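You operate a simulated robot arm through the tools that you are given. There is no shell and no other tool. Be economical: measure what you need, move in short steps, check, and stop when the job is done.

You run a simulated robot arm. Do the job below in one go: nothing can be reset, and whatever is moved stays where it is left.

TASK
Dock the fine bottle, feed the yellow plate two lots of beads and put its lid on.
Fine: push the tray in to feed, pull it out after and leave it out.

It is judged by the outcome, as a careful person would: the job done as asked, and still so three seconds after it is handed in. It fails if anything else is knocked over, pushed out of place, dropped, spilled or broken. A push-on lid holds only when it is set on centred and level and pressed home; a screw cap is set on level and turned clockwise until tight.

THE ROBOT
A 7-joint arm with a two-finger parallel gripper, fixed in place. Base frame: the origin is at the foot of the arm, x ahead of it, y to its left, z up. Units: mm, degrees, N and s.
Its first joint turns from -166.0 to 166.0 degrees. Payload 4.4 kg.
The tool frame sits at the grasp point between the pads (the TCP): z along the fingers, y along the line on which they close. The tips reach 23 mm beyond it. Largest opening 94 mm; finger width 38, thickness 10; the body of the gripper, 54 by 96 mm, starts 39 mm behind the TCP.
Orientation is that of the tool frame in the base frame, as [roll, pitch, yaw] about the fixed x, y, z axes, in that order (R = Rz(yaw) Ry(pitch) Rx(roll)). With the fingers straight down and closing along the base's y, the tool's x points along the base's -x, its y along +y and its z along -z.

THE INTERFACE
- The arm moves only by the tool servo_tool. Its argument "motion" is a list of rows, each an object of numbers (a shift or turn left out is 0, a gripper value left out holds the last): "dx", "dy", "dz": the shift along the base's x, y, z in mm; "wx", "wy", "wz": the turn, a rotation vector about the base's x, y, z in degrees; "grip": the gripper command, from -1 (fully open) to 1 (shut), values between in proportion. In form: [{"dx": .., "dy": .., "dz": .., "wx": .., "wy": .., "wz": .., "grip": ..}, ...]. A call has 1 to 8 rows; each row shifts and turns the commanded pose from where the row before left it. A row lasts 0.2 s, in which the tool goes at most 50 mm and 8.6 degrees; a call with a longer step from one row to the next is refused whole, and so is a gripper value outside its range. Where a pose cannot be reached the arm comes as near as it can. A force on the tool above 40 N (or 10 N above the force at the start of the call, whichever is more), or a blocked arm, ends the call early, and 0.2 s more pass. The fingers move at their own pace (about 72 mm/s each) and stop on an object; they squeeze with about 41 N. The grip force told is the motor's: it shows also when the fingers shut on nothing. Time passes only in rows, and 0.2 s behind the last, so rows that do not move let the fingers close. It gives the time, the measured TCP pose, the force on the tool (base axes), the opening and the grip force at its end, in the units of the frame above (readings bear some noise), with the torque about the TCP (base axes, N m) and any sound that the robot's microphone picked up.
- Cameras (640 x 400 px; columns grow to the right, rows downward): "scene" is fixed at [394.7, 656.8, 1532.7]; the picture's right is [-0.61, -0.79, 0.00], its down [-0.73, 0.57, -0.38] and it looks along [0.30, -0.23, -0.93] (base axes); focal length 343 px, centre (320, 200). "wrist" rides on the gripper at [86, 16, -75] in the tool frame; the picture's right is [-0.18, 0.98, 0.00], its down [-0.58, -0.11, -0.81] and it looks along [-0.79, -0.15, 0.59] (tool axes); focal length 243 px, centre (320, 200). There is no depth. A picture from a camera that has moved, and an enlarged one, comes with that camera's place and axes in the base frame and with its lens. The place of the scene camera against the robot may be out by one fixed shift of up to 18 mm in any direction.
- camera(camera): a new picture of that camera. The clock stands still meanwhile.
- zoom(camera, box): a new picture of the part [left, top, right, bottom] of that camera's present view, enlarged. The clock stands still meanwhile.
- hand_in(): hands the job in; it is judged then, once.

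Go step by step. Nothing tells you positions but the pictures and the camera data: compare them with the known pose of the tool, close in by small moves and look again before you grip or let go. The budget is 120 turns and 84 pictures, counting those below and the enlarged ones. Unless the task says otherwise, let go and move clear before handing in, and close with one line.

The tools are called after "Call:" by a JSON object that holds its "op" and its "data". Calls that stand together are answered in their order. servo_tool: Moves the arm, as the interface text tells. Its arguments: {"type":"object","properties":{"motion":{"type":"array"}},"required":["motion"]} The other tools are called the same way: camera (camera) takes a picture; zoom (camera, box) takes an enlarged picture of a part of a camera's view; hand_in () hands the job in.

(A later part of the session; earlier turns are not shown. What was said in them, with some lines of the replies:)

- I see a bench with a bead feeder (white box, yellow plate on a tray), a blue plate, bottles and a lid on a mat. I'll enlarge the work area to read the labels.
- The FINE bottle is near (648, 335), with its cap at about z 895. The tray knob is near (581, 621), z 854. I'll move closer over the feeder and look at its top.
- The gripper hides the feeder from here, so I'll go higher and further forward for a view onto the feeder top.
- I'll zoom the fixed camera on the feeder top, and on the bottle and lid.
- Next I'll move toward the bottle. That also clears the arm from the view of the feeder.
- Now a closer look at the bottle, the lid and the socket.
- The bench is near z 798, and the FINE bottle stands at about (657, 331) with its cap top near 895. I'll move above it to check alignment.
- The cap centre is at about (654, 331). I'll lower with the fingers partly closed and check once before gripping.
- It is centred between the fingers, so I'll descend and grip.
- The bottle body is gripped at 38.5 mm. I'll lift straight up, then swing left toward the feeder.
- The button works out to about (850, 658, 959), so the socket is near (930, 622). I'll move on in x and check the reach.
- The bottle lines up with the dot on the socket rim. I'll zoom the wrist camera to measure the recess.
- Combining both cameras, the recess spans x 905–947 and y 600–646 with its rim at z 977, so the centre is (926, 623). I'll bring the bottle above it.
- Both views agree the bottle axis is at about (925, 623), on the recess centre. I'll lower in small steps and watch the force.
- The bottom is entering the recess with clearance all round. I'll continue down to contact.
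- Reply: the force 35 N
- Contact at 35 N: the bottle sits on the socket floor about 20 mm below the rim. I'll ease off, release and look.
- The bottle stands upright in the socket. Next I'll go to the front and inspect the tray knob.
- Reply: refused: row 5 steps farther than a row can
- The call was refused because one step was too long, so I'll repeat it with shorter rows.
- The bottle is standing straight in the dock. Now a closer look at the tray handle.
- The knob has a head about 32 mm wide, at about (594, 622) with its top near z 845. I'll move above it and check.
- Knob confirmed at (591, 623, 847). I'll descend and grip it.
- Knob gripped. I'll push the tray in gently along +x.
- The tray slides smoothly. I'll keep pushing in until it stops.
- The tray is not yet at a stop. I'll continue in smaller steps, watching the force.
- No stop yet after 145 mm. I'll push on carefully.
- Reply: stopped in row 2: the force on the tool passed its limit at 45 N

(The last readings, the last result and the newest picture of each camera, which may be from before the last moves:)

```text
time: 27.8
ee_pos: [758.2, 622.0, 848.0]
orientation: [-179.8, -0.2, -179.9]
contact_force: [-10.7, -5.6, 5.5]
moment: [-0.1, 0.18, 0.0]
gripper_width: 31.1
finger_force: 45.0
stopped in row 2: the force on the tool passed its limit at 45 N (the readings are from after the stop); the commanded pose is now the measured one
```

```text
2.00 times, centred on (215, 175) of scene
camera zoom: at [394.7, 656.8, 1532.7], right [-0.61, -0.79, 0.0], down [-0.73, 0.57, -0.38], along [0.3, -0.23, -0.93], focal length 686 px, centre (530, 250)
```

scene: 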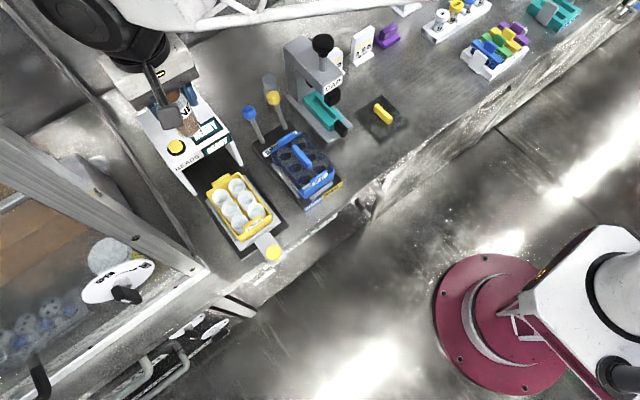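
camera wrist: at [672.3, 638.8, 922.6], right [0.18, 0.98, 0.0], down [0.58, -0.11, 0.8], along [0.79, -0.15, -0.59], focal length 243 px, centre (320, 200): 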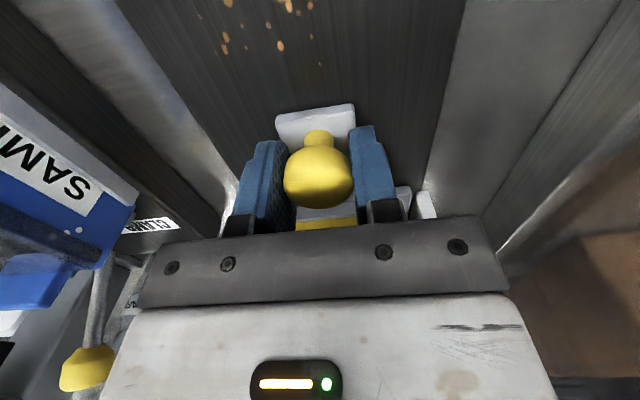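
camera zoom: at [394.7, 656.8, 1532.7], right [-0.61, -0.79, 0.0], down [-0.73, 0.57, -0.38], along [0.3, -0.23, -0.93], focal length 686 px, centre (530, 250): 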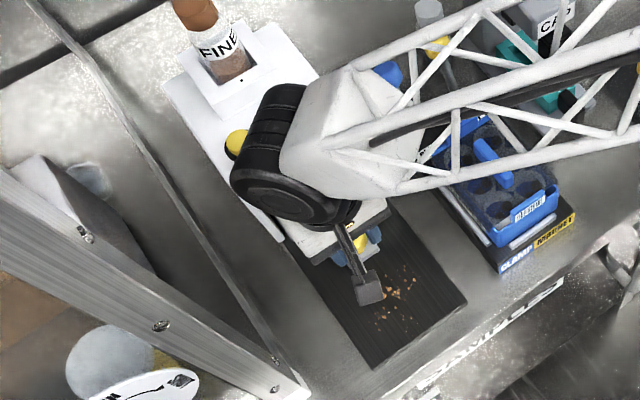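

It stopped firmly after 167 mm of travel. I'll release, back away, and check whether the tray is fully in.

Call:
{"op": "servo_tool", "data": {"motion": [{"dx": -1, "grip": -0.2}, {}, {"dz": 20}, {"dz": 30, "dx": -20}, {"dx": -40, "dz": 20}, {"dx": -40, "dz": 20}, {"dx": -40, "dz": 20}]}}

Call:
{"op": "zoom", "data": {"camera": "scene", "box": [135, 75, 295, 275]}}

Call:
{"op": "camera", "data": {"camera": "wrist"}}

```text
time: 29.4
ee_pos: [617.3, 623.3, 957.7]
orientation: [-179.8, -0.4, -180.0]
contact_force: [-0.1, 0.6, -0.3]
moment: [0.02, -0.02, -0.01]
gripper_width: 56.4
finger_force: 0.0
```

```text
2.00 times, centred on (215, 175) of scene
camera zoom: at [394.7, 656.8, 1532.7], right [-0.61, -0.79, 0.0], down [-0.73, 0.57, -0.38], along [0.3, -0.23, -0.93], focal length 686 px, centre (530, 250)
```

zoom: 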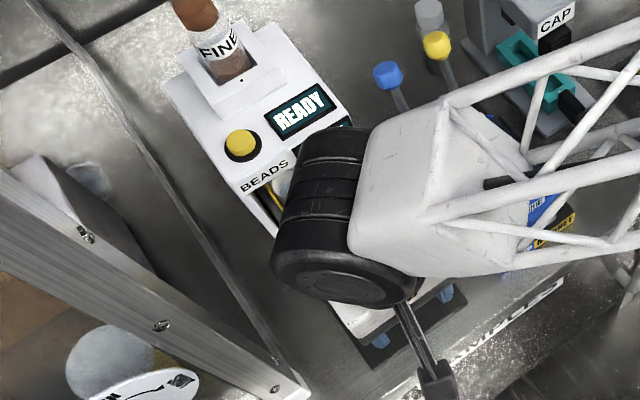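

```text
35 pictures are left
camera wrist: at [531.4, 639.9, 1032.6], right [0.18, 0.98, 0.0], down [0.58, -0.11, 0.8], along [0.79, -0.15, -0.59], focal length 243 px, centre (320, 200)
```

wrist: 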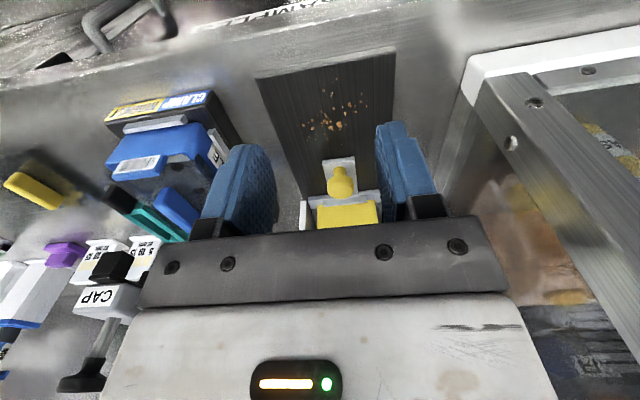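

The tray looks nearly flush. I'll rise to a view over the feeder front to confirm before pressing the button.

Call:
{"op": "servo_tool", "data": {"motion": [{"dz": 45}, {"dz": 45}, {"dz": 45}, {"dz": 30, "grip": 1}]}}

Call:
{"op": "zoom", "data": {"camera": "wrist", "box": [230, 40, 430, 240]}}

```text
time: 30.4
ee_pos: [616.7, 622.3, 1121.8]
orientation: [-179.9, -0.3, -180.0]
contact_force: [-0.1, 0.2, 0.6]
moment: [0.01, 0.0, 0.01]
gripper_width: 0.7
finger_force: 0.1
```

```text
2.00 times, centred on (330, 140) of wrist
camera zoom: at [530.1, 638.7, 1197.2], right [0.18, 0.98, 0.0], down [0.58, -0.11, 0.8], along [0.79, -0.15, -0.59], focal length 485 px, centre (300, 320)
```

zoom: 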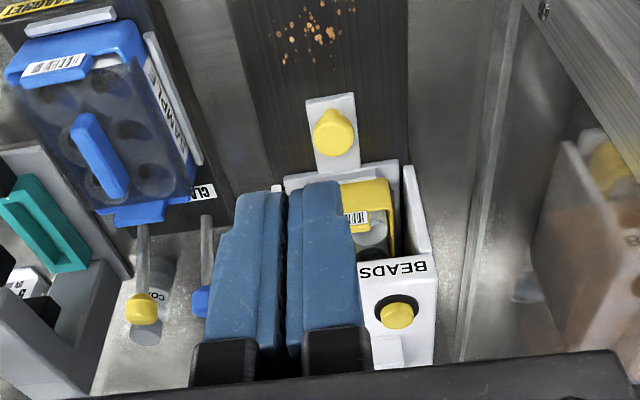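

The tray lip is against the feeder legs, so it is fully in. Next I'll bring the closed fingertips above the yellow button.

Call:
{"op": "servo_tool", "data": {"motion": [{"dx": 45, "dy": 15}, {"dx": 45, "dy": 15}, {"dx": 48, "dy": 5}, {"dx": 48}, {"dx": 45}]}}

Call:
{"op": "servo_tool", "data": {"motion": [{"dz": -40}, {"dz": -40}, {"dz": -15}]}}

Call:
{"op": "camera", "data": {"camera": "wrist"}}

Call:
{"op": "zoom", "data": {"camera": "scene", "box": [135, 65, 255, 195]}}

```text
time: 31.6
ee_pos: [849.1, 660.0, 1122.5]
orientation: [-179.9, -0.1, -179.9]
contact_force: [-0.8, 0.0, 0.7]
moment: [0.05, 0.0, 0.01]
gripper_width: 0.0
finger_force: 41.0
```

```text
time: 32.4
ee_pos: [848.3, 659.8, 1026.1]
orientation: [-179.9, -0.1, 180.0]
contact_force: [1.7, -0.3, 0.2]
moment: [0.02, 0.01, -0.02]
gripper_width: 0.2
finger_force: 40.8
```

```text
33 pictures are left
camera wrist: at [762.5, 676.6, 1101.0], right [0.18, 0.98, 0.0], down [0.58, -0.11, 0.8], along [0.79, -0.15, -0.59], focal length 243 px, centre (320, 200)
```

wrist: 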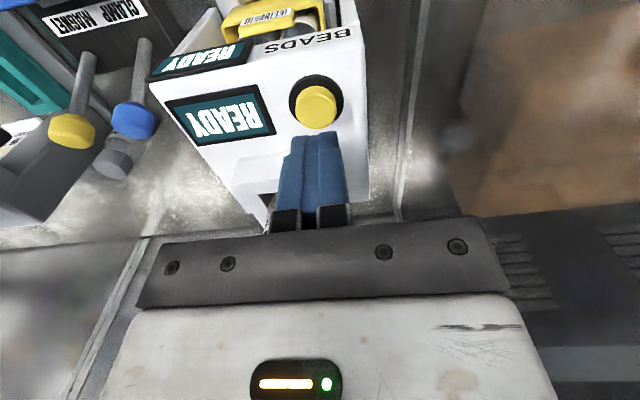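

```text
3.08 times, centred on (195, 130) of scene
camera zoom: at [394.7, 656.8, 1532.7], right [-0.61, -0.79, 0.0], down [-0.73, 0.57, -0.38], along [0.3, -0.23, -0.93], focal length 1055 px, centre (705, 415)
```

zoom: 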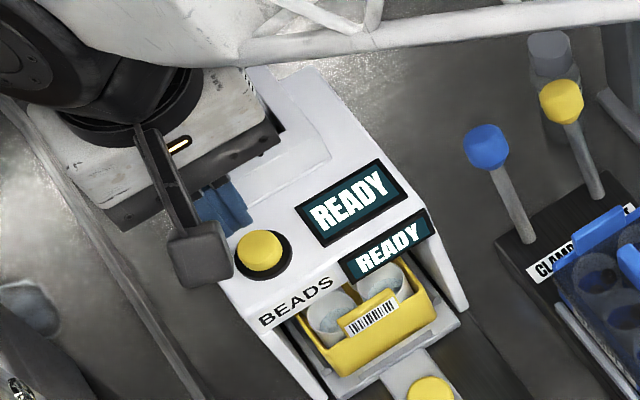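

The button is right under the tips at (848, 658). I'll go down, press until contact, then lift.

Call:
{"op": "servo_tool", "data": {"motion": [{"dy": -2, "dz": -15}, {"dz": -12}, {"dz": -5}, {"dz": -4}, {"dz": -3}, {"dz": -3}]}}

```text
time: 33.8
ee_pos: [848.8, 655.8, 985.5]
orientation: [-179.9, -0.1, -179.9]
contact_force: [0.3, -1.8, 3.3]
moment: [0.0, 0.01, 0.0]
gripper_width: 0.0
finger_force: 40.6
heard: click
```

A click was heard. I'll lift a little and check the display.

Call:
{"op": "servo_tool", "data": {"motion": [{"dz": 10}, {"dz": 10}, {}]}}

Call:
{"op": "zoom", "data": {"camera": "scene", "box": [135, 65, 255, 195]}}

```text
time: 34.6
ee_pos: [849.1, 655.0, 1003.1]
orientation: [-179.9, -0.3, -180.0]
contact_force: [0.1, 0.1, 0.5]
moment: [-0.01, -0.02, 0.0]
gripper_width: 0.0
finger_force: 41.3
```

```text
3.08 times, centred on (195, 130) of scene
camera zoom: at [394.7, 656.8, 1532.7], right [-0.61, -0.79, 0.0], down [-0.73, 0.57, -0.38], along [0.3, -0.23, -0.93], focal length 1055 px, centre (705, 415)
```

zoom: 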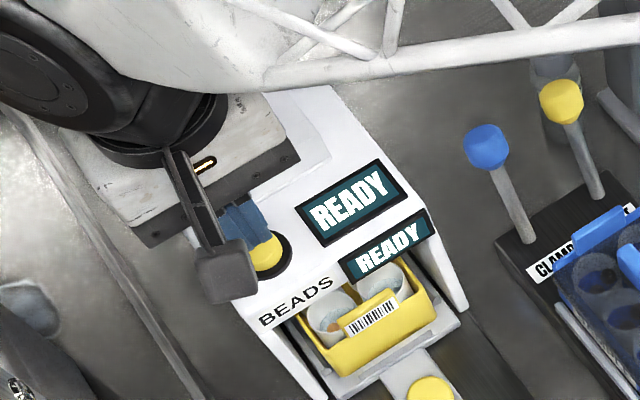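

Call:
{"op": "zoom", "data": {"camera": "scene", "box": [225, 140, 285, 205]}}

```text
6.15 times, centred on (255, 172) of scene
camera zoom: at [394.7, 656.8, 1532.7], right [-0.61, -0.79, 0.0], down [-0.73, 0.57, -0.38], along [0.3, -0.23, -0.93], focal length 2111 px, centre (720, 369)
```

zoom: 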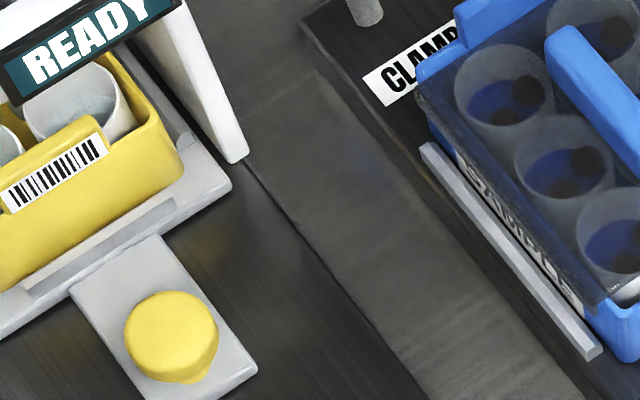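

Call:
{"op": "zoom", "data": {"camera": "scene", "box": [180, 145, 250, 205]}}

```text
6.67 times, centred on (215, 175) of scene
camera zoom: at [394.7, 656.8, 1532.7], right [-0.61, -0.79, 0.0], down [-0.73, 0.57, -0.38], along [0.3, -0.23, -0.93], focal length 2287 px, centre (1020, 367)
```

zoom: 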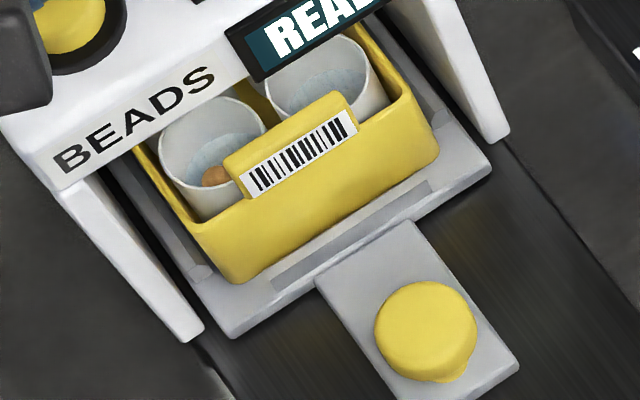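

One brown bead lies in the visible well, so the first lot fed properly and the display is back to READY. Now the second press.

Call:
{"op": "servo_tool", "data": {"motion": [{"dy": 2, "dz": -8}, {"dz": -5}, {"dz": -3}, {"dz": -3}, {"dz": -2}]}}

```text
time: 35.8
ee_pos: [848.9, 658.4, 985.3]
orientation: [-179.9, -0.2, 179.9]
contact_force: [-0.4, 1.7, 4.9]
moment: [0.01, 0.01, 0.02]
gripper_width: 0.0
finger_force: 41.1
heard: click
```

A second click. I'll lift and look.

Call:
{"op": "servo_tool", "data": {"motion": [{"dz": 10}, {"dz": 30}, {"dz": 40}, {"dz": 40}]}}

Call:
{"op": "zoom", "data": {"camera": "scene", "box": [180, 145, 250, 205]}}

```text
time: 36.8
ee_pos: [849.0, 657.3, 1101.1]
orientation: [-179.8, -0.3, 179.9]
contact_force: [-0.1, 0.6, -1.1]
moment: [-0.01, 0.0, -0.03]
gripper_width: 0.1
finger_force: 41.3
```

```text
6.67 times, centred on (215, 175) of scene
camera zoom: at [394.7, 656.8, 1532.7], right [-0.61, -0.79, 0.0], down [-0.73, 0.57, -0.38], along [0.3, -0.23, -0.93], focal length 2287 px, centre (1020, 367)
```

zoom: 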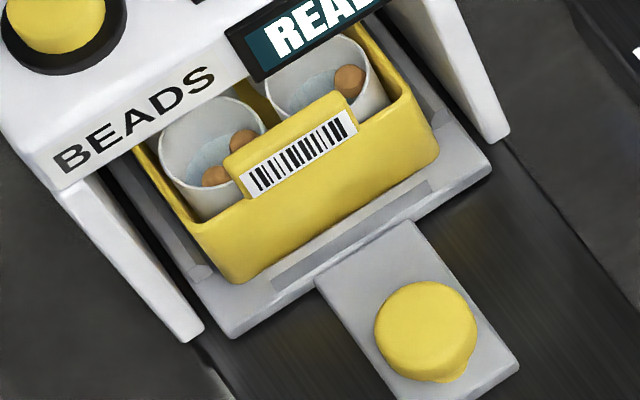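

Two beads in each visible well. Now I'll retrace to the knob to pull the tray out.

Call:
{"op": "servo_tool", "data": {"motion": [{"dx": -45, "dy": -10}, {"dx": -48, "dy": -10}, {"dx": -48, "dy": -10}, {"dx": -48, "dy": -5}, {"dx": -43, "grip": -0.4}]}}

Call:
{"op": "servo_tool", "data": {"motion": [{"dz": -48}, {"dz": -48}, {"dz": -47}, {"dx": 40, "dz": -20}, {"dx": 40, "dz": -20}]}}

Call:
{"op": "camera", "data": {"camera": "wrist"}}

```text
time: 38.0
ee_pos: [615.8, 619.3, 1101.5]
orientation: [-179.8, -0.2, 180.0]
contact_force: [-0.2, 0.8, 0.7]
moment: [-0.01, -0.02, 0.0]
gripper_width: 53.8
finger_force: 0.3
```

```text
time: 39.2
ee_pos: [696.0, 623.5, 921.6]
orientation: [-179.9, -0.2, -179.9]
contact_force: [0.3, 0.3, 0.3]
moment: [0.03, 0.03, 0.02]
gripper_width: 65.8
finger_force: 0.0
```

```text
27 pictures are left
camera wrist: at [609.5, 640.0, 995.5], right [0.18, 0.98, 0.0], down [0.58, -0.11, 0.8], along [0.79, -0.15, -0.59], focal length 243 px, centre (320, 200)
```

wrist: 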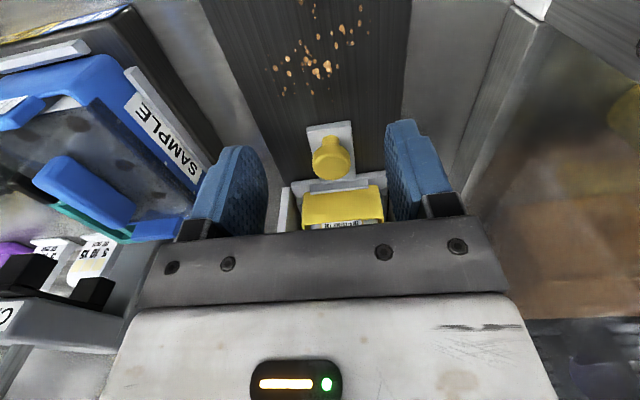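

Call:
{"op": "servo_tool", "data": {"motion": [{"dx": 20, "dz": -15, "dy": -1}, {"dx": 20, "dz": -15}, {"dx": 19, "dz": -15}, {"dz": -15}, {"dz": -14}, {"grip": 1}, {}]}}

```text
time: 40.8
ee_pos: [755.7, 620.9, 846.0]
orientation: [-180.0, -0.2, -180.0]
contact_force: [1.5, 2.3, 1.0]
moment: [0.02, -0.17, -0.05]
gripper_width: 31.4
finger_force: 45.1
```

The knob is gripped again. I'll pull out slowly by 165 mm.

Call:
{"op": "servo_tool", "data": {"motion": [{"dx": -5}, {"dx": -10}, {"dx": -12}, {"dx": -12}, {"dx": -12}, {"dx": -12}, {"dx": -12}, {"dx": -12}]}}

Call:
{"op": "servo_tool", "data": {"motion": [{"dx": -12}, {"dx": -12}, {"dx": -12}, {"dx": -12}, {"dx": -12}, {"dx": -10}, {"dx": -5}]}}

```text
time: 42.5
ee_pos: [677.3, 622.2, 846.2]
orientation: [-179.8, -0.1, -179.9]
contact_force: [0.0, 12.1, -5.2]
moment: [-0.04, 0.19, 0.02]
gripper_width: 31.1
finger_force: 44.2
stopped in row 8: the force on the tool passed its limit at 42 N (the readings are from after the stop); the commanded pose is now the measured one
```

```text
time: 44.1
ee_pos: [603.1, 623.1, 846.9]
orientation: [-179.9, -0.2, -179.9]
contact_force: [2.1, 16.9, -12.9]
moment: [0.08, -0.28, -0.05]
gripper_width: 31.2
finger_force: 45.4
```

Call:
{"op": "servo_tool", "data": {"motion": [{"dx": -4, "dy": 0.8}, {"dx": -4}, {"dx": -2}]}}

Call:
{"op": "zoom", "data": {"camera": "scene", "box": [150, 130, 310, 280]}}

```text
time: 44.9
ee_pos: [593.9, 622.3, 846.1]
orientation: [-179.8, -0.3, -179.9]
contact_force: [0.8, -20.1, -3.8]
moment: [-0.04, 0.07, 0.0]
gripper_width: 31.1
finger_force: 44.8
```

```text
2.67 times, centred on (230, 205) of scene
camera zoom: at [394.7, 656.8, 1532.7], right [-0.61, -0.79, 0.0], down [-0.73, 0.57, -0.38], along [0.3, -0.23, -0.93], focal length 915 px, centre (560, 187)
```

zoom: 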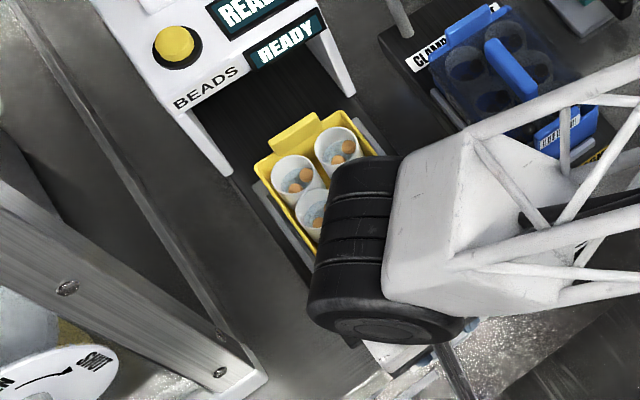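

The tray is out with two beads per well. I'll take it the last 1.5 mm to its original place, release, rise, and head for the yellow lid.

Call:
{"op": "servo_tool", "data": {"motion": [{"dx": -1.5}, {"grip": -0.2}, {}, {"dz": 25}, {"dz": 40}, {"dz": 45}, {"dz": 45}, {"dz": 45}]}}

Call:
{"op": "servo_tool", "data": {"motion": [{"dy": -48}, {"dy": -48}, {"dy": -48}, {"dy": -48}, {"dy": -48}, {"dy": -48}, {"dy": -48}]}}

Call:
{"op": "camera", "data": {"camera": "wrist"}}

Call:
{"op": "zoom", "data": {"camera": "scene", "box": [195, 155, 295, 270]}}

```text
time: 46.7
ee_pos: [592.7, 622.7, 1046.6]
orientation: [-179.9, -0.3, -179.8]
contact_force: [-0.2, -0.4, -0.8]
moment: [-0.04, 0.0, 0.02]
gripper_width: 56.2
finger_force: 0.0
```

```text
time: 48.3
ee_pos: [589.5, 286.5, 1047.7]
orientation: [-179.9, -0.2, -179.8]
contact_force: [-0.8, 0.3, 0.1]
moment: [0.04, 0.01, 0.01]
gripper_width: 56.3
finger_force: 0.0
```

```text
25 pictures are left
camera wrist: at [504.5, 303.2, 1121.6], right [0.18, 0.98, 0.0], down [0.58, -0.11, 0.8], along [0.79, -0.15, -0.59], focal length 243 px, centre (320, 200)
```

wrist: 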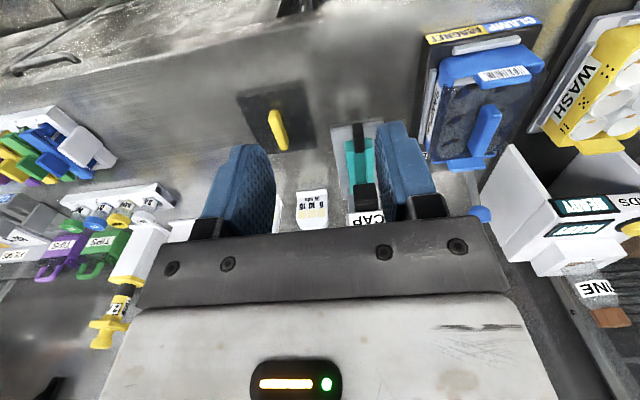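

```text
3.48 times, centred on (245, 212) of scene
camera zoom: at [394.7, 656.8, 1532.7], right [-0.61, -0.79, 0.0], down [-0.73, 0.57, -0.38], along [0.3, -0.23, -0.93], focal length 1193 px, centre (581, 156)
```

zoom: 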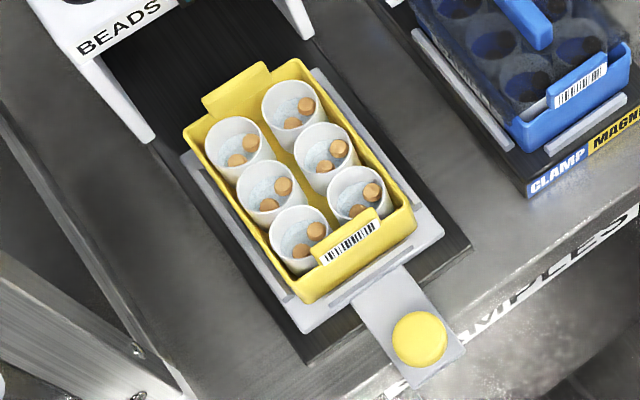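

All six wells hold two beads. Now the lid: I'll zoom on it.

Call:
{"op": "zoom", "data": {"camera": "wrist", "box": [215, 70, 335, 170]}}

Call:
{"op": "zoom", "data": {"camera": "scene", "box": [345, 85, 415, 150]}}

```text
4.00 times, centred on (275, 120) of wrist
camera zoom: at [504.5, 303.2, 1121.6], right [0.18, 0.98, 0.0], down [0.58, -0.11, 0.8], along [0.79, -0.15, -0.59], focal length 970 px, centre (500, 520)
```

zoom: 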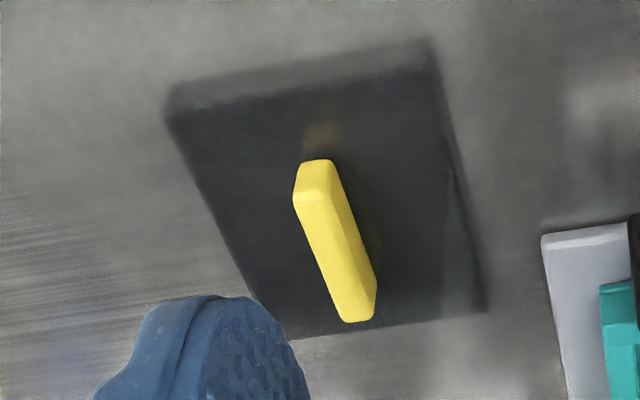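

```text
6.15 times, centred on (380, 118) of scene
camera zoom: at [394.7, 656.8, 1532.7], right [-0.61, -0.79, 0.0], down [-0.73, 0.57, -0.38], along [0.3, -0.23, -0.93], focal length 2111 px, centre (-49, 708)
```

zoom: 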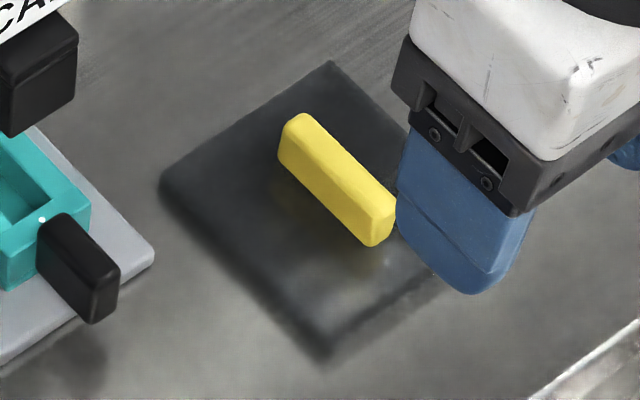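

The lid's handle bar is about 52 mm long, centred near (716, 202) and turned about -4.5°. I'll move above it with the matching yaw and look again.

Call:
{"op": "servo_tool", "data": {"motion": [{"dx": 40, "dy": -28, "wz": -2.2}, {"dx": 40, "dy": -28, "wz": -2.2}, {"dx": 42, "dy": -27}, {"dz": -45}, {"dz": -45}, {"dz": -45}]}}

Call:
{"op": "camera", "data": {"camera": "wrist"}}

```text
time: 49.7
ee_pos: [713.9, 201.4, 912.0]
orientation: [-179.9, -0.2, 175.6]
contact_force: [0.9, -1.0, -0.3]
moment: [0.0, 0.02, 0.01]
gripper_width: 56.3
finger_force: 0.1
```

```text
21 pictures are left
camera wrist: at [628.3, 225.2, 986.8], right [0.26, 0.97, 0.0], down [0.57, -0.15, 0.8], along [0.78, -0.21, -0.59], focal length 243 px, centre (320, 200)
```

wrist: 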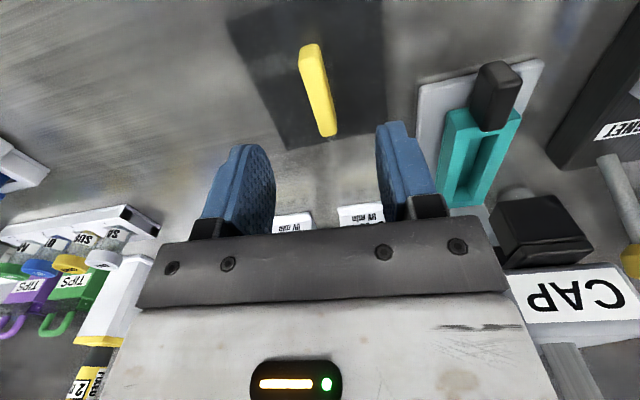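

Call:
{"op": "zoom", "data": {"camera": "wrist", "box": [220, 0, 420, 150]}}

```text
2.67 times, centred on (320, 75) of wrist
camera zoom: at [628.3, 225.2, 986.8], right [0.26, 0.97, 0.0], down [0.57, -0.15, 0.8], along [0.78, -0.21, -0.59], focal length 647 px, centre (320, 533)
```

zoom: 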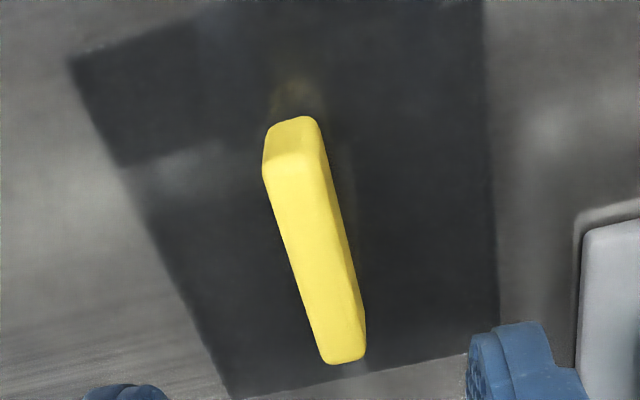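

The bar turns out to be almost parallel to x (about -0.7°), centred at about (721, 200), top near 830 and bottom near 804. I'll correct the yaw, go down and check.

Call:
{"op": "servo_tool", "data": {"motion": [{"dx": 7.5, "dy": -1.6, "wz": 3.7}, {"dz": -25}, {"dz": -20}, {}]}}

Call:
{"op": "camera", "data": {"camera": "wrist"}}

```text
time: 50.7
ee_pos: [720.8, 201.5, 865.5]
orientation: [-179.9, -0.2, 179.4]
contact_force: [0.3, 1.2, 0.0]
moment: [-0.01, 0.02, -0.04]
gripper_width: 56.5
finger_force: 0.1
```

```text
19 pictures are left
camera wrist: at [635.1, 219.2, 941.1], right [0.2, 0.98, 0.0], down [0.58, -0.11, 0.8], along [0.79, -0.16, -0.59], focal length 243 px, centre (320, 200)
```

wrist: 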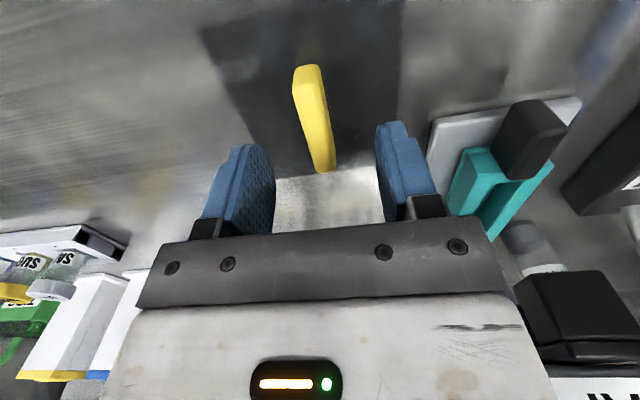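

Aligned. I'll descend to just above the lid plate and grip the bar.

Call:
{"op": "servo_tool", "data": {"motion": [{"dx": 1, "dy": -1.5, "dz": -15}, {"dz": -12}, {"dz": -6}, {"grip": 1}, {}, {}]}}

Call:
{"op": "servo_tool", "data": {"motion": [{"dz": 10}, {"dz": 25}, {"dz": 40}, {"dz": 40}, {"dz": 45}, {"dz": 45}]}}

Call:
{"op": "camera", "data": {"camera": "wrist"}}

Call:
{"op": "zoom", "data": {"camera": "scene", "box": [320, 50, 440, 170]}}

```text
time: 52.1
ee_pos: [722.6, 200.5, 834.2]
orientation: [-179.9, -0.2, 179.4]
contact_force: [-0.8, 0.0, -0.5]
moment: [-0.03, -0.01, -0.02]
gripper_width: 12.9
finger_force: 40.9
```

```text
time: 53.5
ee_pos: [721.8, 199.4, 1037.0]
orientation: [-179.8, -0.3, 179.5]
contact_force: [-0.3, -0.9, -0.4]
moment: [-0.04, -0.04, -0.01]
gripper_width: 13.2
finger_force: 40.8
```

```text
18 pictures are left
camera wrist: at [636.4, 217.8, 1112.4], right [0.2, 0.98, 0.0], down [0.58, -0.11, 0.8], along [0.79, -0.16, -0.6], focal length 243 px, centre (320, 200)
```

wrist: 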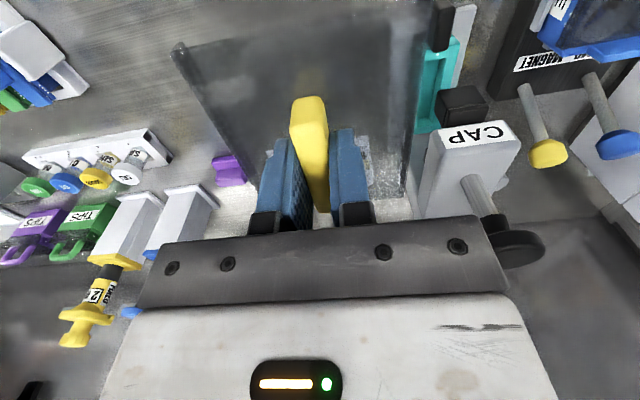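

```text
3.33 times, centred on (380, 110) of scene
camera zoom: at [394.7, 656.8, 1532.7], right [-0.61, -0.79, 0.0], down [-0.73, 0.57, -0.38], along [0.3, -0.23, -0.93], focal length 1143 px, centre (120, 500)
```

zoom: 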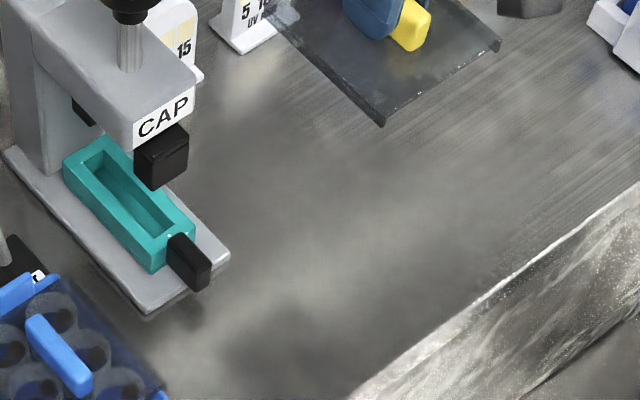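

The lid is in hand. I'll retract in x to stay clear of the press, then go across to the plate.

Call:
{"op": "servo_tool", "data": {"motion": [{"dx": -40}, {"dx": -40}, {"dx": -40}, {"dx": -40}, {"wz": 0.6}]}}

Call:
{"op": "servo_tool", "data": {"motion": [{"dy": 47}, {"dy": 47}, {"dy": 47}, {"dy": 47}, {"dy": 47}, {"dy": 47}, {"dy": 47}, {"dy": 47}]}}

Call:
{"op": "servo_tool", "data": {"motion": [{"dy": 46}, {"dx": 40}, {"dx": 40}, {"dx": 40}, {"dx": 40}, {"dx": 5}]}}

Call:
{"op": "servo_tool", "data": {"motion": [{"dz": -40}, {"dz": -30}, {"dz": -20}, {}]}}

Call:
{"op": "zoom", "data": {"camera": "scene", "box": [170, 125, 290, 245]}}

Call:
{"op": "camera", "data": {"camera": "wrist"}}

```text
time: 54.7
ee_pos: [562.9, 199.8, 1038.6]
orientation: [-180.0, -0.2, -180.0]
contact_force: [0.3, 0.5, -0.5]
moment: [0.02, 0.0, 0.01]
gripper_width: 13.2
finger_force: 41.1
```

```text
time: 56.5
ee_pos: [563.7, 576.7, 1035.9]
orientation: [-179.9, -0.2, 179.9]
contact_force: [-0.2, -0.4, -0.4]
moment: [-0.03, -0.02, -0.02]
gripper_width: 12.9
finger_force: 40.7
```

```text
time: 57.9
ee_pos: [726.6, 620.3, 1038.3]
orientation: [-180.0, -0.2, 180.0]
contact_force: [-0.8, 0.2, 0.7]
moment: [0.0, 0.02, 0.04]
gripper_width: 12.8
finger_force: 40.9
```

```text
time: 58.9
ee_pos: [727.4, 623.2, 951.1]
orientation: [-179.9, -0.2, 180.0]
contact_force: [0.4, -0.8, -0.8]
moment: [0.02, 0.01, -0.05]
gripper_width: 13.0
finger_force: 41.3
```

```text
3.33 times, centred on (230, 185) of scene
camera zoom: at [394.7, 656.8, 1532.7], right [-0.61, -0.79, 0.0], down [-0.73, 0.57, -0.38], along [0.3, -0.23, -0.93], focal length 1143 px, centre (620, 250)
```

zoom: 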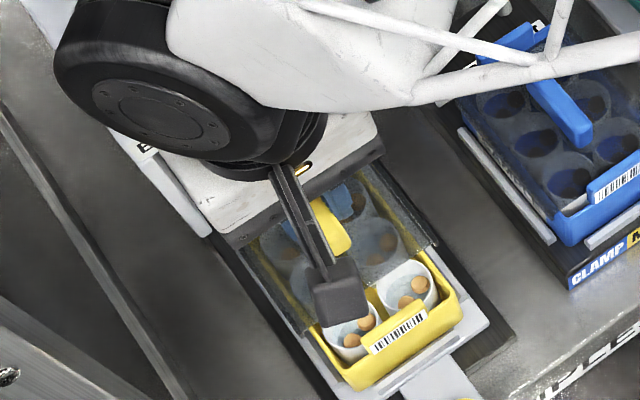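

```text
15 pictures are left
camera wrist: at [640.6, 639.2, 1025.7], right [0.18, 0.98, 0.0], down [0.58, -0.11, 0.8], along [0.79, -0.15, -0.59], focal length 243 px, centre (320, 200)
```

wrist: 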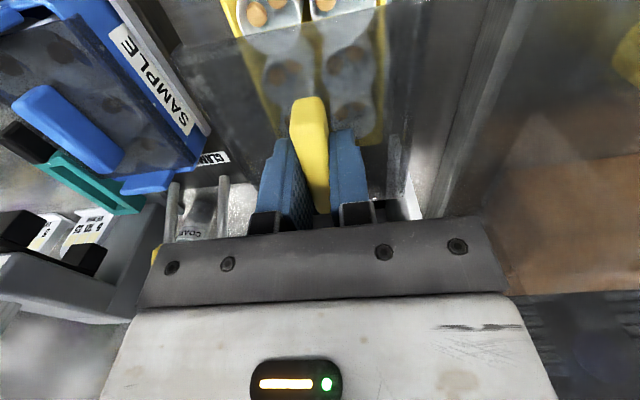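

The lid is above the plate. I'll lower it to just over the rim and compare the edges.

Call:
{"op": "servo_tool", "data": {"motion": [{"dz": -20}, {"dz": -20}, {"dz": -8}, {}]}}

Call:
{"op": "zoom", "data": {"camera": "scene", "box": [190, 155, 280, 245]}}

Call:
{"op": "zoom", "data": {"camera": "wrist", "box": [160, 0, 460, 220]}}

```text
time: 59.7
ee_pos: [729.3, 624.7, 912.5]
orientation: [179.8, 0.2, 179.8]
contact_force: [0.3, -0.4, 5.8]
moment: [-0.08, -0.38, -0.04]
gripper_width: 13.0
finger_force: 41.1
stopped in row 3: the force on the tool passed its limit at 50 N (the readings are from after the stop); the commanded pose is now the measured one
```

```text
4.44 times, centred on (235, 200) of scene
camera zoom: at [394.7, 656.8, 1532.7], right [-0.61, -0.79, 0.0], down [-0.73, 0.57, -0.38], along [0.3, -0.23, -0.93], focal length 1524 px, centre (698, 200)
```

zoom: 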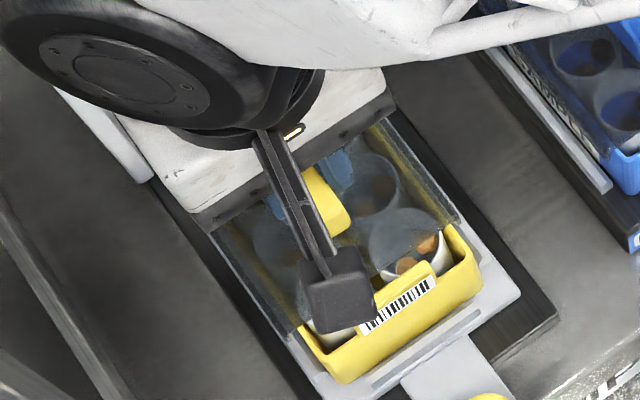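

```text
1.82 times, centred on (310, 110) of wrist
camera zoom: at [643.0, 640.7, 986.4], right [0.19, 0.98, 0.0], down [0.58, -0.11, 0.81], along [0.79, -0.15, -0.59], focal length 441 px, centre (338, 364)
```

zoom: 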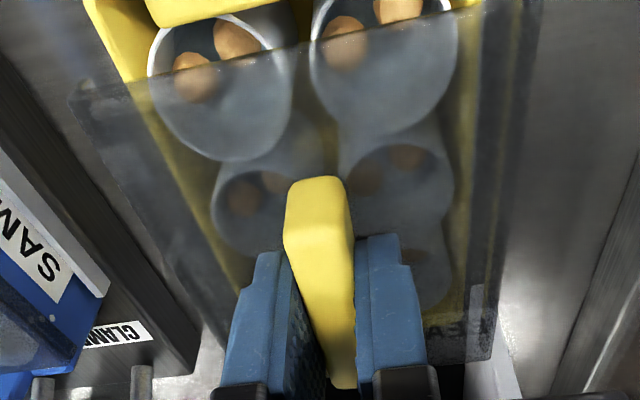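

The lid's far edge touched the plate's raised back tab: it was about 7 mm too far in x. I'll lift, shift to (722, 622) and look again.

Call:
{"op": "servo_tool", "data": {"motion": [{"dz": 10}, {"dx": -7, "dy": -2.5, "wz": 0.1}, {}, {}]}}

Call:
{"op": "zoom", "data": {"camera": "scene", "box": [190, 155, 280, 245]}}

Call:
{"op": "zoom", "data": {"camera": "wrist", "box": [160, 0, 460, 220]}}

```text
time: 60.7
ee_pos: [723.3, 622.6, 922.5]
orientation: [179.7, 0.3, -180.0]
contact_force: [0.2, 0.1, -0.9]
moment: [0.02, 0.03, 0.01]
gripper_width: 12.8
finger_force: 40.9
```

```text
4.44 times, centred on (235, 200) of scene
camera zoom: at [394.7, 656.8, 1532.7], right [-0.61, -0.79, 0.0], down [-0.73, 0.57, -0.38], along [0.3, -0.23, -0.93], focal length 1524 px, centre (698, 200)
```

zoom: 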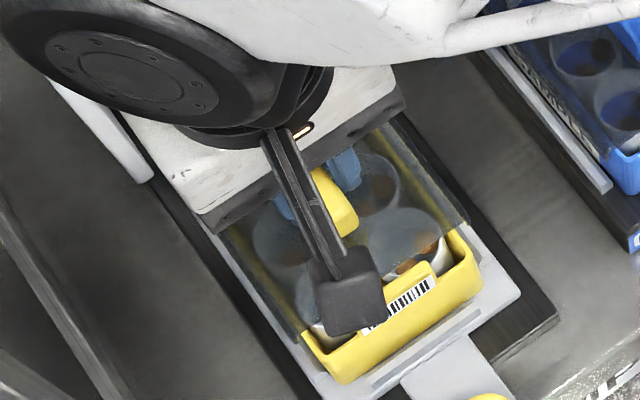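

```text
1.82 times, centred on (310, 110) of wrist
camera zoom: at [636.2, 638.2, 995.8], right [0.18, 0.98, 0.0], down [0.58, -0.11, 0.81], along [0.79, -0.15, -0.59], focal length 441 px, centre (338, 364)
```

zoom: 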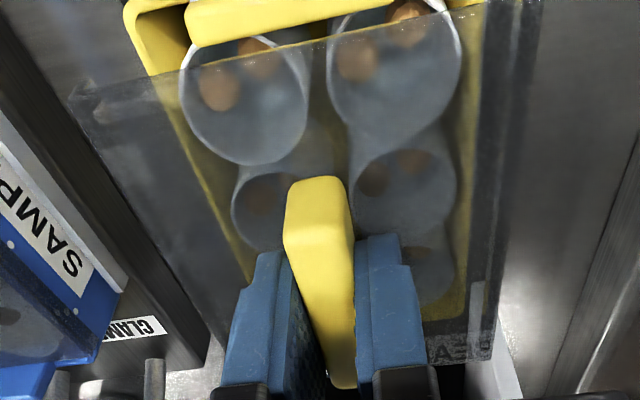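

By the tab positions the lid is now centred between them at (723, 622). I'll lower in small steps, watching force and moment.

Call:
{"op": "servo_tool", "data": {"motion": [{"dz": -5}, {"dz": -4}, {"dz": -3}, {"dz": -2}, {"dz": -2}]}}

```text
time: 61.9
ee_pos: [722.4, 621.2, 905.8]
orientation: [179.9, 0.2, -180.0]
contact_force: [0.2, 0.5, -0.7]
moment: [-0.03, 0.0, 0.02]
gripper_width: 13.0
finger_force: 41.1
```

It is past the earlier contact height with no force. Continuing down.

Call:
{"op": "servo_tool", "data": {"motion": [{"dz": -2, "dy": 0.5}, {"dz": -2}, {"dz": -2}, {"dz": -2}, {"dz": -2}, {"dz": -2}]}}

Call:
{"op": "zoom", "data": {"camera": "wrist", "box": [160, 0, 460, 220]}}

```text
time: 63.3
ee_pos: [723.0, 623.0, 895.3]
orientation: [179.8, 0.2, 179.9]
contact_force: [0.1, -0.5, 0.0]
moment: [0.02, -0.01, -0.02]
gripper_width: 13.1
finger_force: 41.3
```

```text
1.82 times, centred on (310, 110) of wrist
camera zoom: at [635.6, 639.0, 968.5], right [0.18, 0.98, 0.0], down [0.58, -0.11, 0.81], along [0.79, -0.15, -0.59], focal length 441 px, centre (338, 364)
```

zoom: 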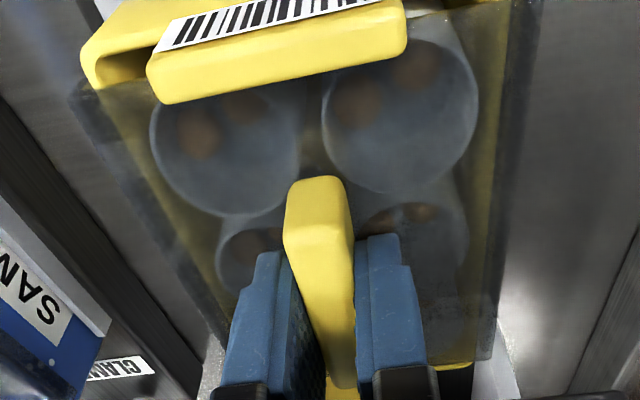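

It is entering between the tabs, well centred. Continuing.

Call:
{"op": "servo_tool", "data": {"motion": [{"dz": -2}, {"dz": -2}, {"dz": -2}, {"dz": -2}, {"dz": -2}]}}

```text
time: 64.0
ee_pos: [724.1, 622.6, 893.0]
orientation: [179.7, 0.3, -179.9]
contact_force: [1.6, 0.0, 2.3]
moment: [-0.24, 0.27, 0.04]
gripper_width: 12.8
finger_force: 40.9
heard: snap
stopped in row 3: the force on the tool passed its limit at 43 N (the readings are from after the stop); the commanded pose is now the measured one
```

A snap was heard at contact. I'll look before releasing.

Call:
{"op": "zoom", "data": {"camera": "scene", "box": [190, 155, 280, 245]}}

Call:
{"op": "zoom", "data": {"camera": "wrist", "box": [160, 0, 460, 220]}}

```text
4.44 times, centred on (235, 200) of scene
camera zoom: at [394.7, 656.8, 1532.7], right [-0.61, -0.79, 0.0], down [-0.73, 0.57, -0.38], along [0.3, -0.23, -0.93], focal length 1524 px, centre (698, 200)
```

zoom: 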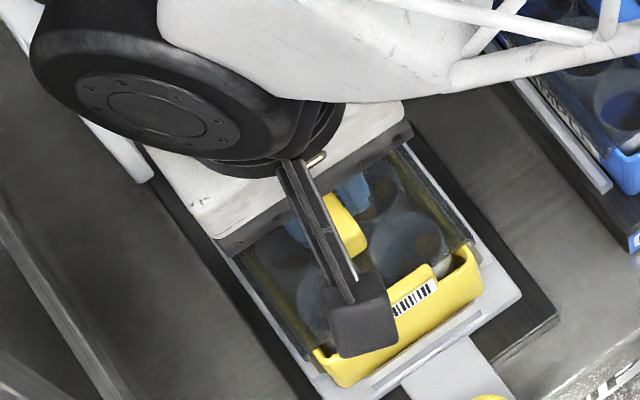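

```text
1.82 times, centred on (310, 110) of wrist
camera zoom: at [637.0, 639.4, 967.6], right [0.18, 0.98, 0.01], down [0.58, -0.11, 0.81], along [0.8, -0.14, -0.59], focal length 441 px, centre (338, 364)
```

zoom: 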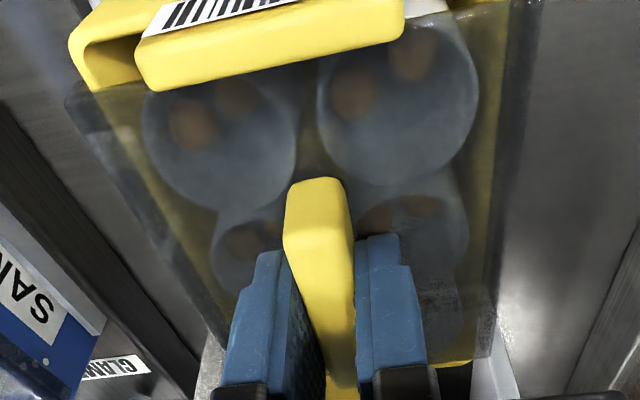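

It looks seated. I'll press once more, gently, to confirm it is home, then release.

Call:
{"op": "servo_tool", "data": {"motion": [{"dz": -1}, {"dz": -1}, {"dz": -1}, {"dz": -1}]}}

```text
time: 64.9
ee_pos: [726.2, 624.0, 893.6]
orientation: [179.6, 0.6, -179.9]
contact_force: [0.7, 0.1, 3.0]
moment: [-0.25, 0.28, 0.06]
gripper_width: 12.9
finger_force: 41.1
stopped in row 4: the force on the tool passed its limit at 43 N (the readings are from after the stop); the commanded pose is now the measured one
```

It is rigid with no further travel. I'll release, rise and inspect.

Call:
{"op": "servo_tool", "data": {"motion": [{"grip": 0.2}, {}, {"dz": 30}, {"dz": 45}, {"dz": 45}]}}

Call:
{"op": "servo_tool", "data": {"motion": [{"dx": -45}, {"dx": -45}, {"dx": -45}, {"dx": -45}, {"dx": -45, "dz": 15}, {"dy": -48}, {"dy": -48}, {"dy": -48}]}}

Call:
{"op": "zoom", "data": {"camera": "scene", "box": [180, 140, 340, 260]}}

```text
time: 66.1
ee_pos: [726.1, 622.5, 1011.5]
orientation: [179.5, 0.4, 179.9]
contact_force: [0.8, 0.3, -1.1]
moment: [0.04, -0.02, 0.01]
gripper_width: 37.6
finger_force: 0.0
```

```text
time: 67.9
ee_pos: [501.5, 479.6, 1027.0]
orientation: [179.4, 0.5, 180.0]
contact_force: [-0.7, 0.9, 0.5]
moment: [0.02, 0.0, 0.0]
gripper_width: 37.7
finger_force: 0.0
```

```text
3.33 times, centred on (260, 200) of scene
camera zoom: at [394.7, 656.8, 1532.7], right [-0.61, -0.79, 0.0], down [-0.73, 0.57, -0.38], along [0.3, -0.23, -0.93], focal length 1143 px, centre (520, 200)
```

zoom: 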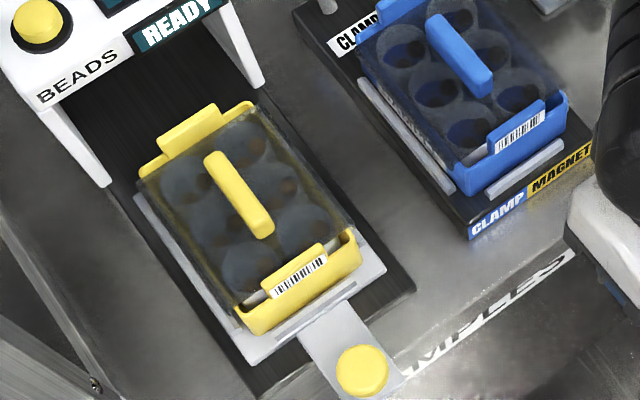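

It looks like the blue plate's seated lid. One closer check of seating, and of the bottle and overall scene.

Call:
{"op": "zoom", "data": {"camera": "scene", "box": [205, 165, 275, 240]}}

Call:
{"op": "zoom", "data": {"camera": "scene", "box": [265, 125, 335, 200]}}

Call:
{"op": "camera", "data": {"camera": "scene"}}

```text
5.33 times, centred on (240, 202) of scene
camera zoom: at [394.7, 656.8, 1532.7], right [-0.61, -0.79, 0.0], down [-0.73, 0.57, -0.38], along [0.3, -0.23, -0.93], focal length 1829 px, centre (747, 187)
```

zoom: 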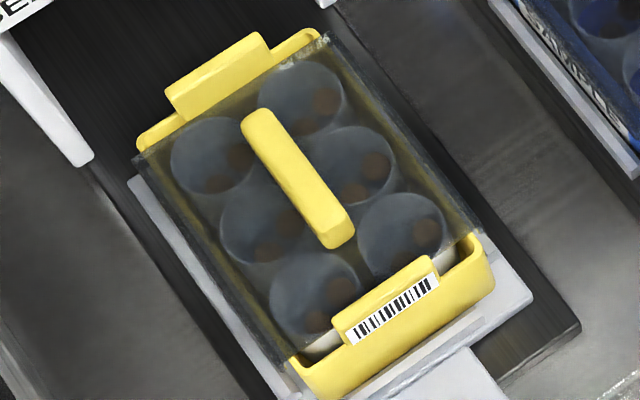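

```text
5.33 times, centred on (300, 162) of scene
camera zoom: at [394.7, 656.8, 1532.7], right [-0.61, -0.79, 0.0], down [-0.73, 0.57, -0.38], along [0.3, -0.23, -0.93], focal length 1829 px, centre (427, 400)
```

zoom: 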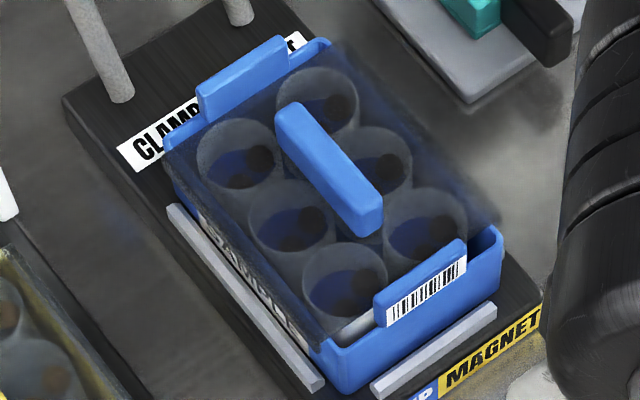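

```text
4 pictures are left
```

scene: 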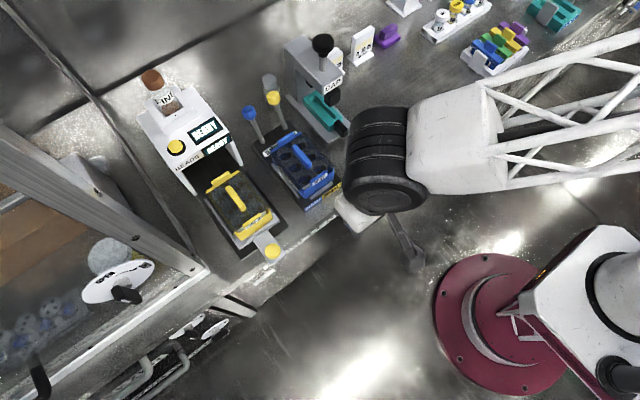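

The yellow lid sits as the blue plate's lid does, the tray is out, the bottle is standing in its dock and the arm is clear. I'm handing in.

Call:
{"op": "hand_in", "data": {}}

```text
The job is handed in.
```

The fine bottle is docked, the yellow plate has two lots of beads in all six wells, its lid snapped on, and the tray is pulled out and left out.
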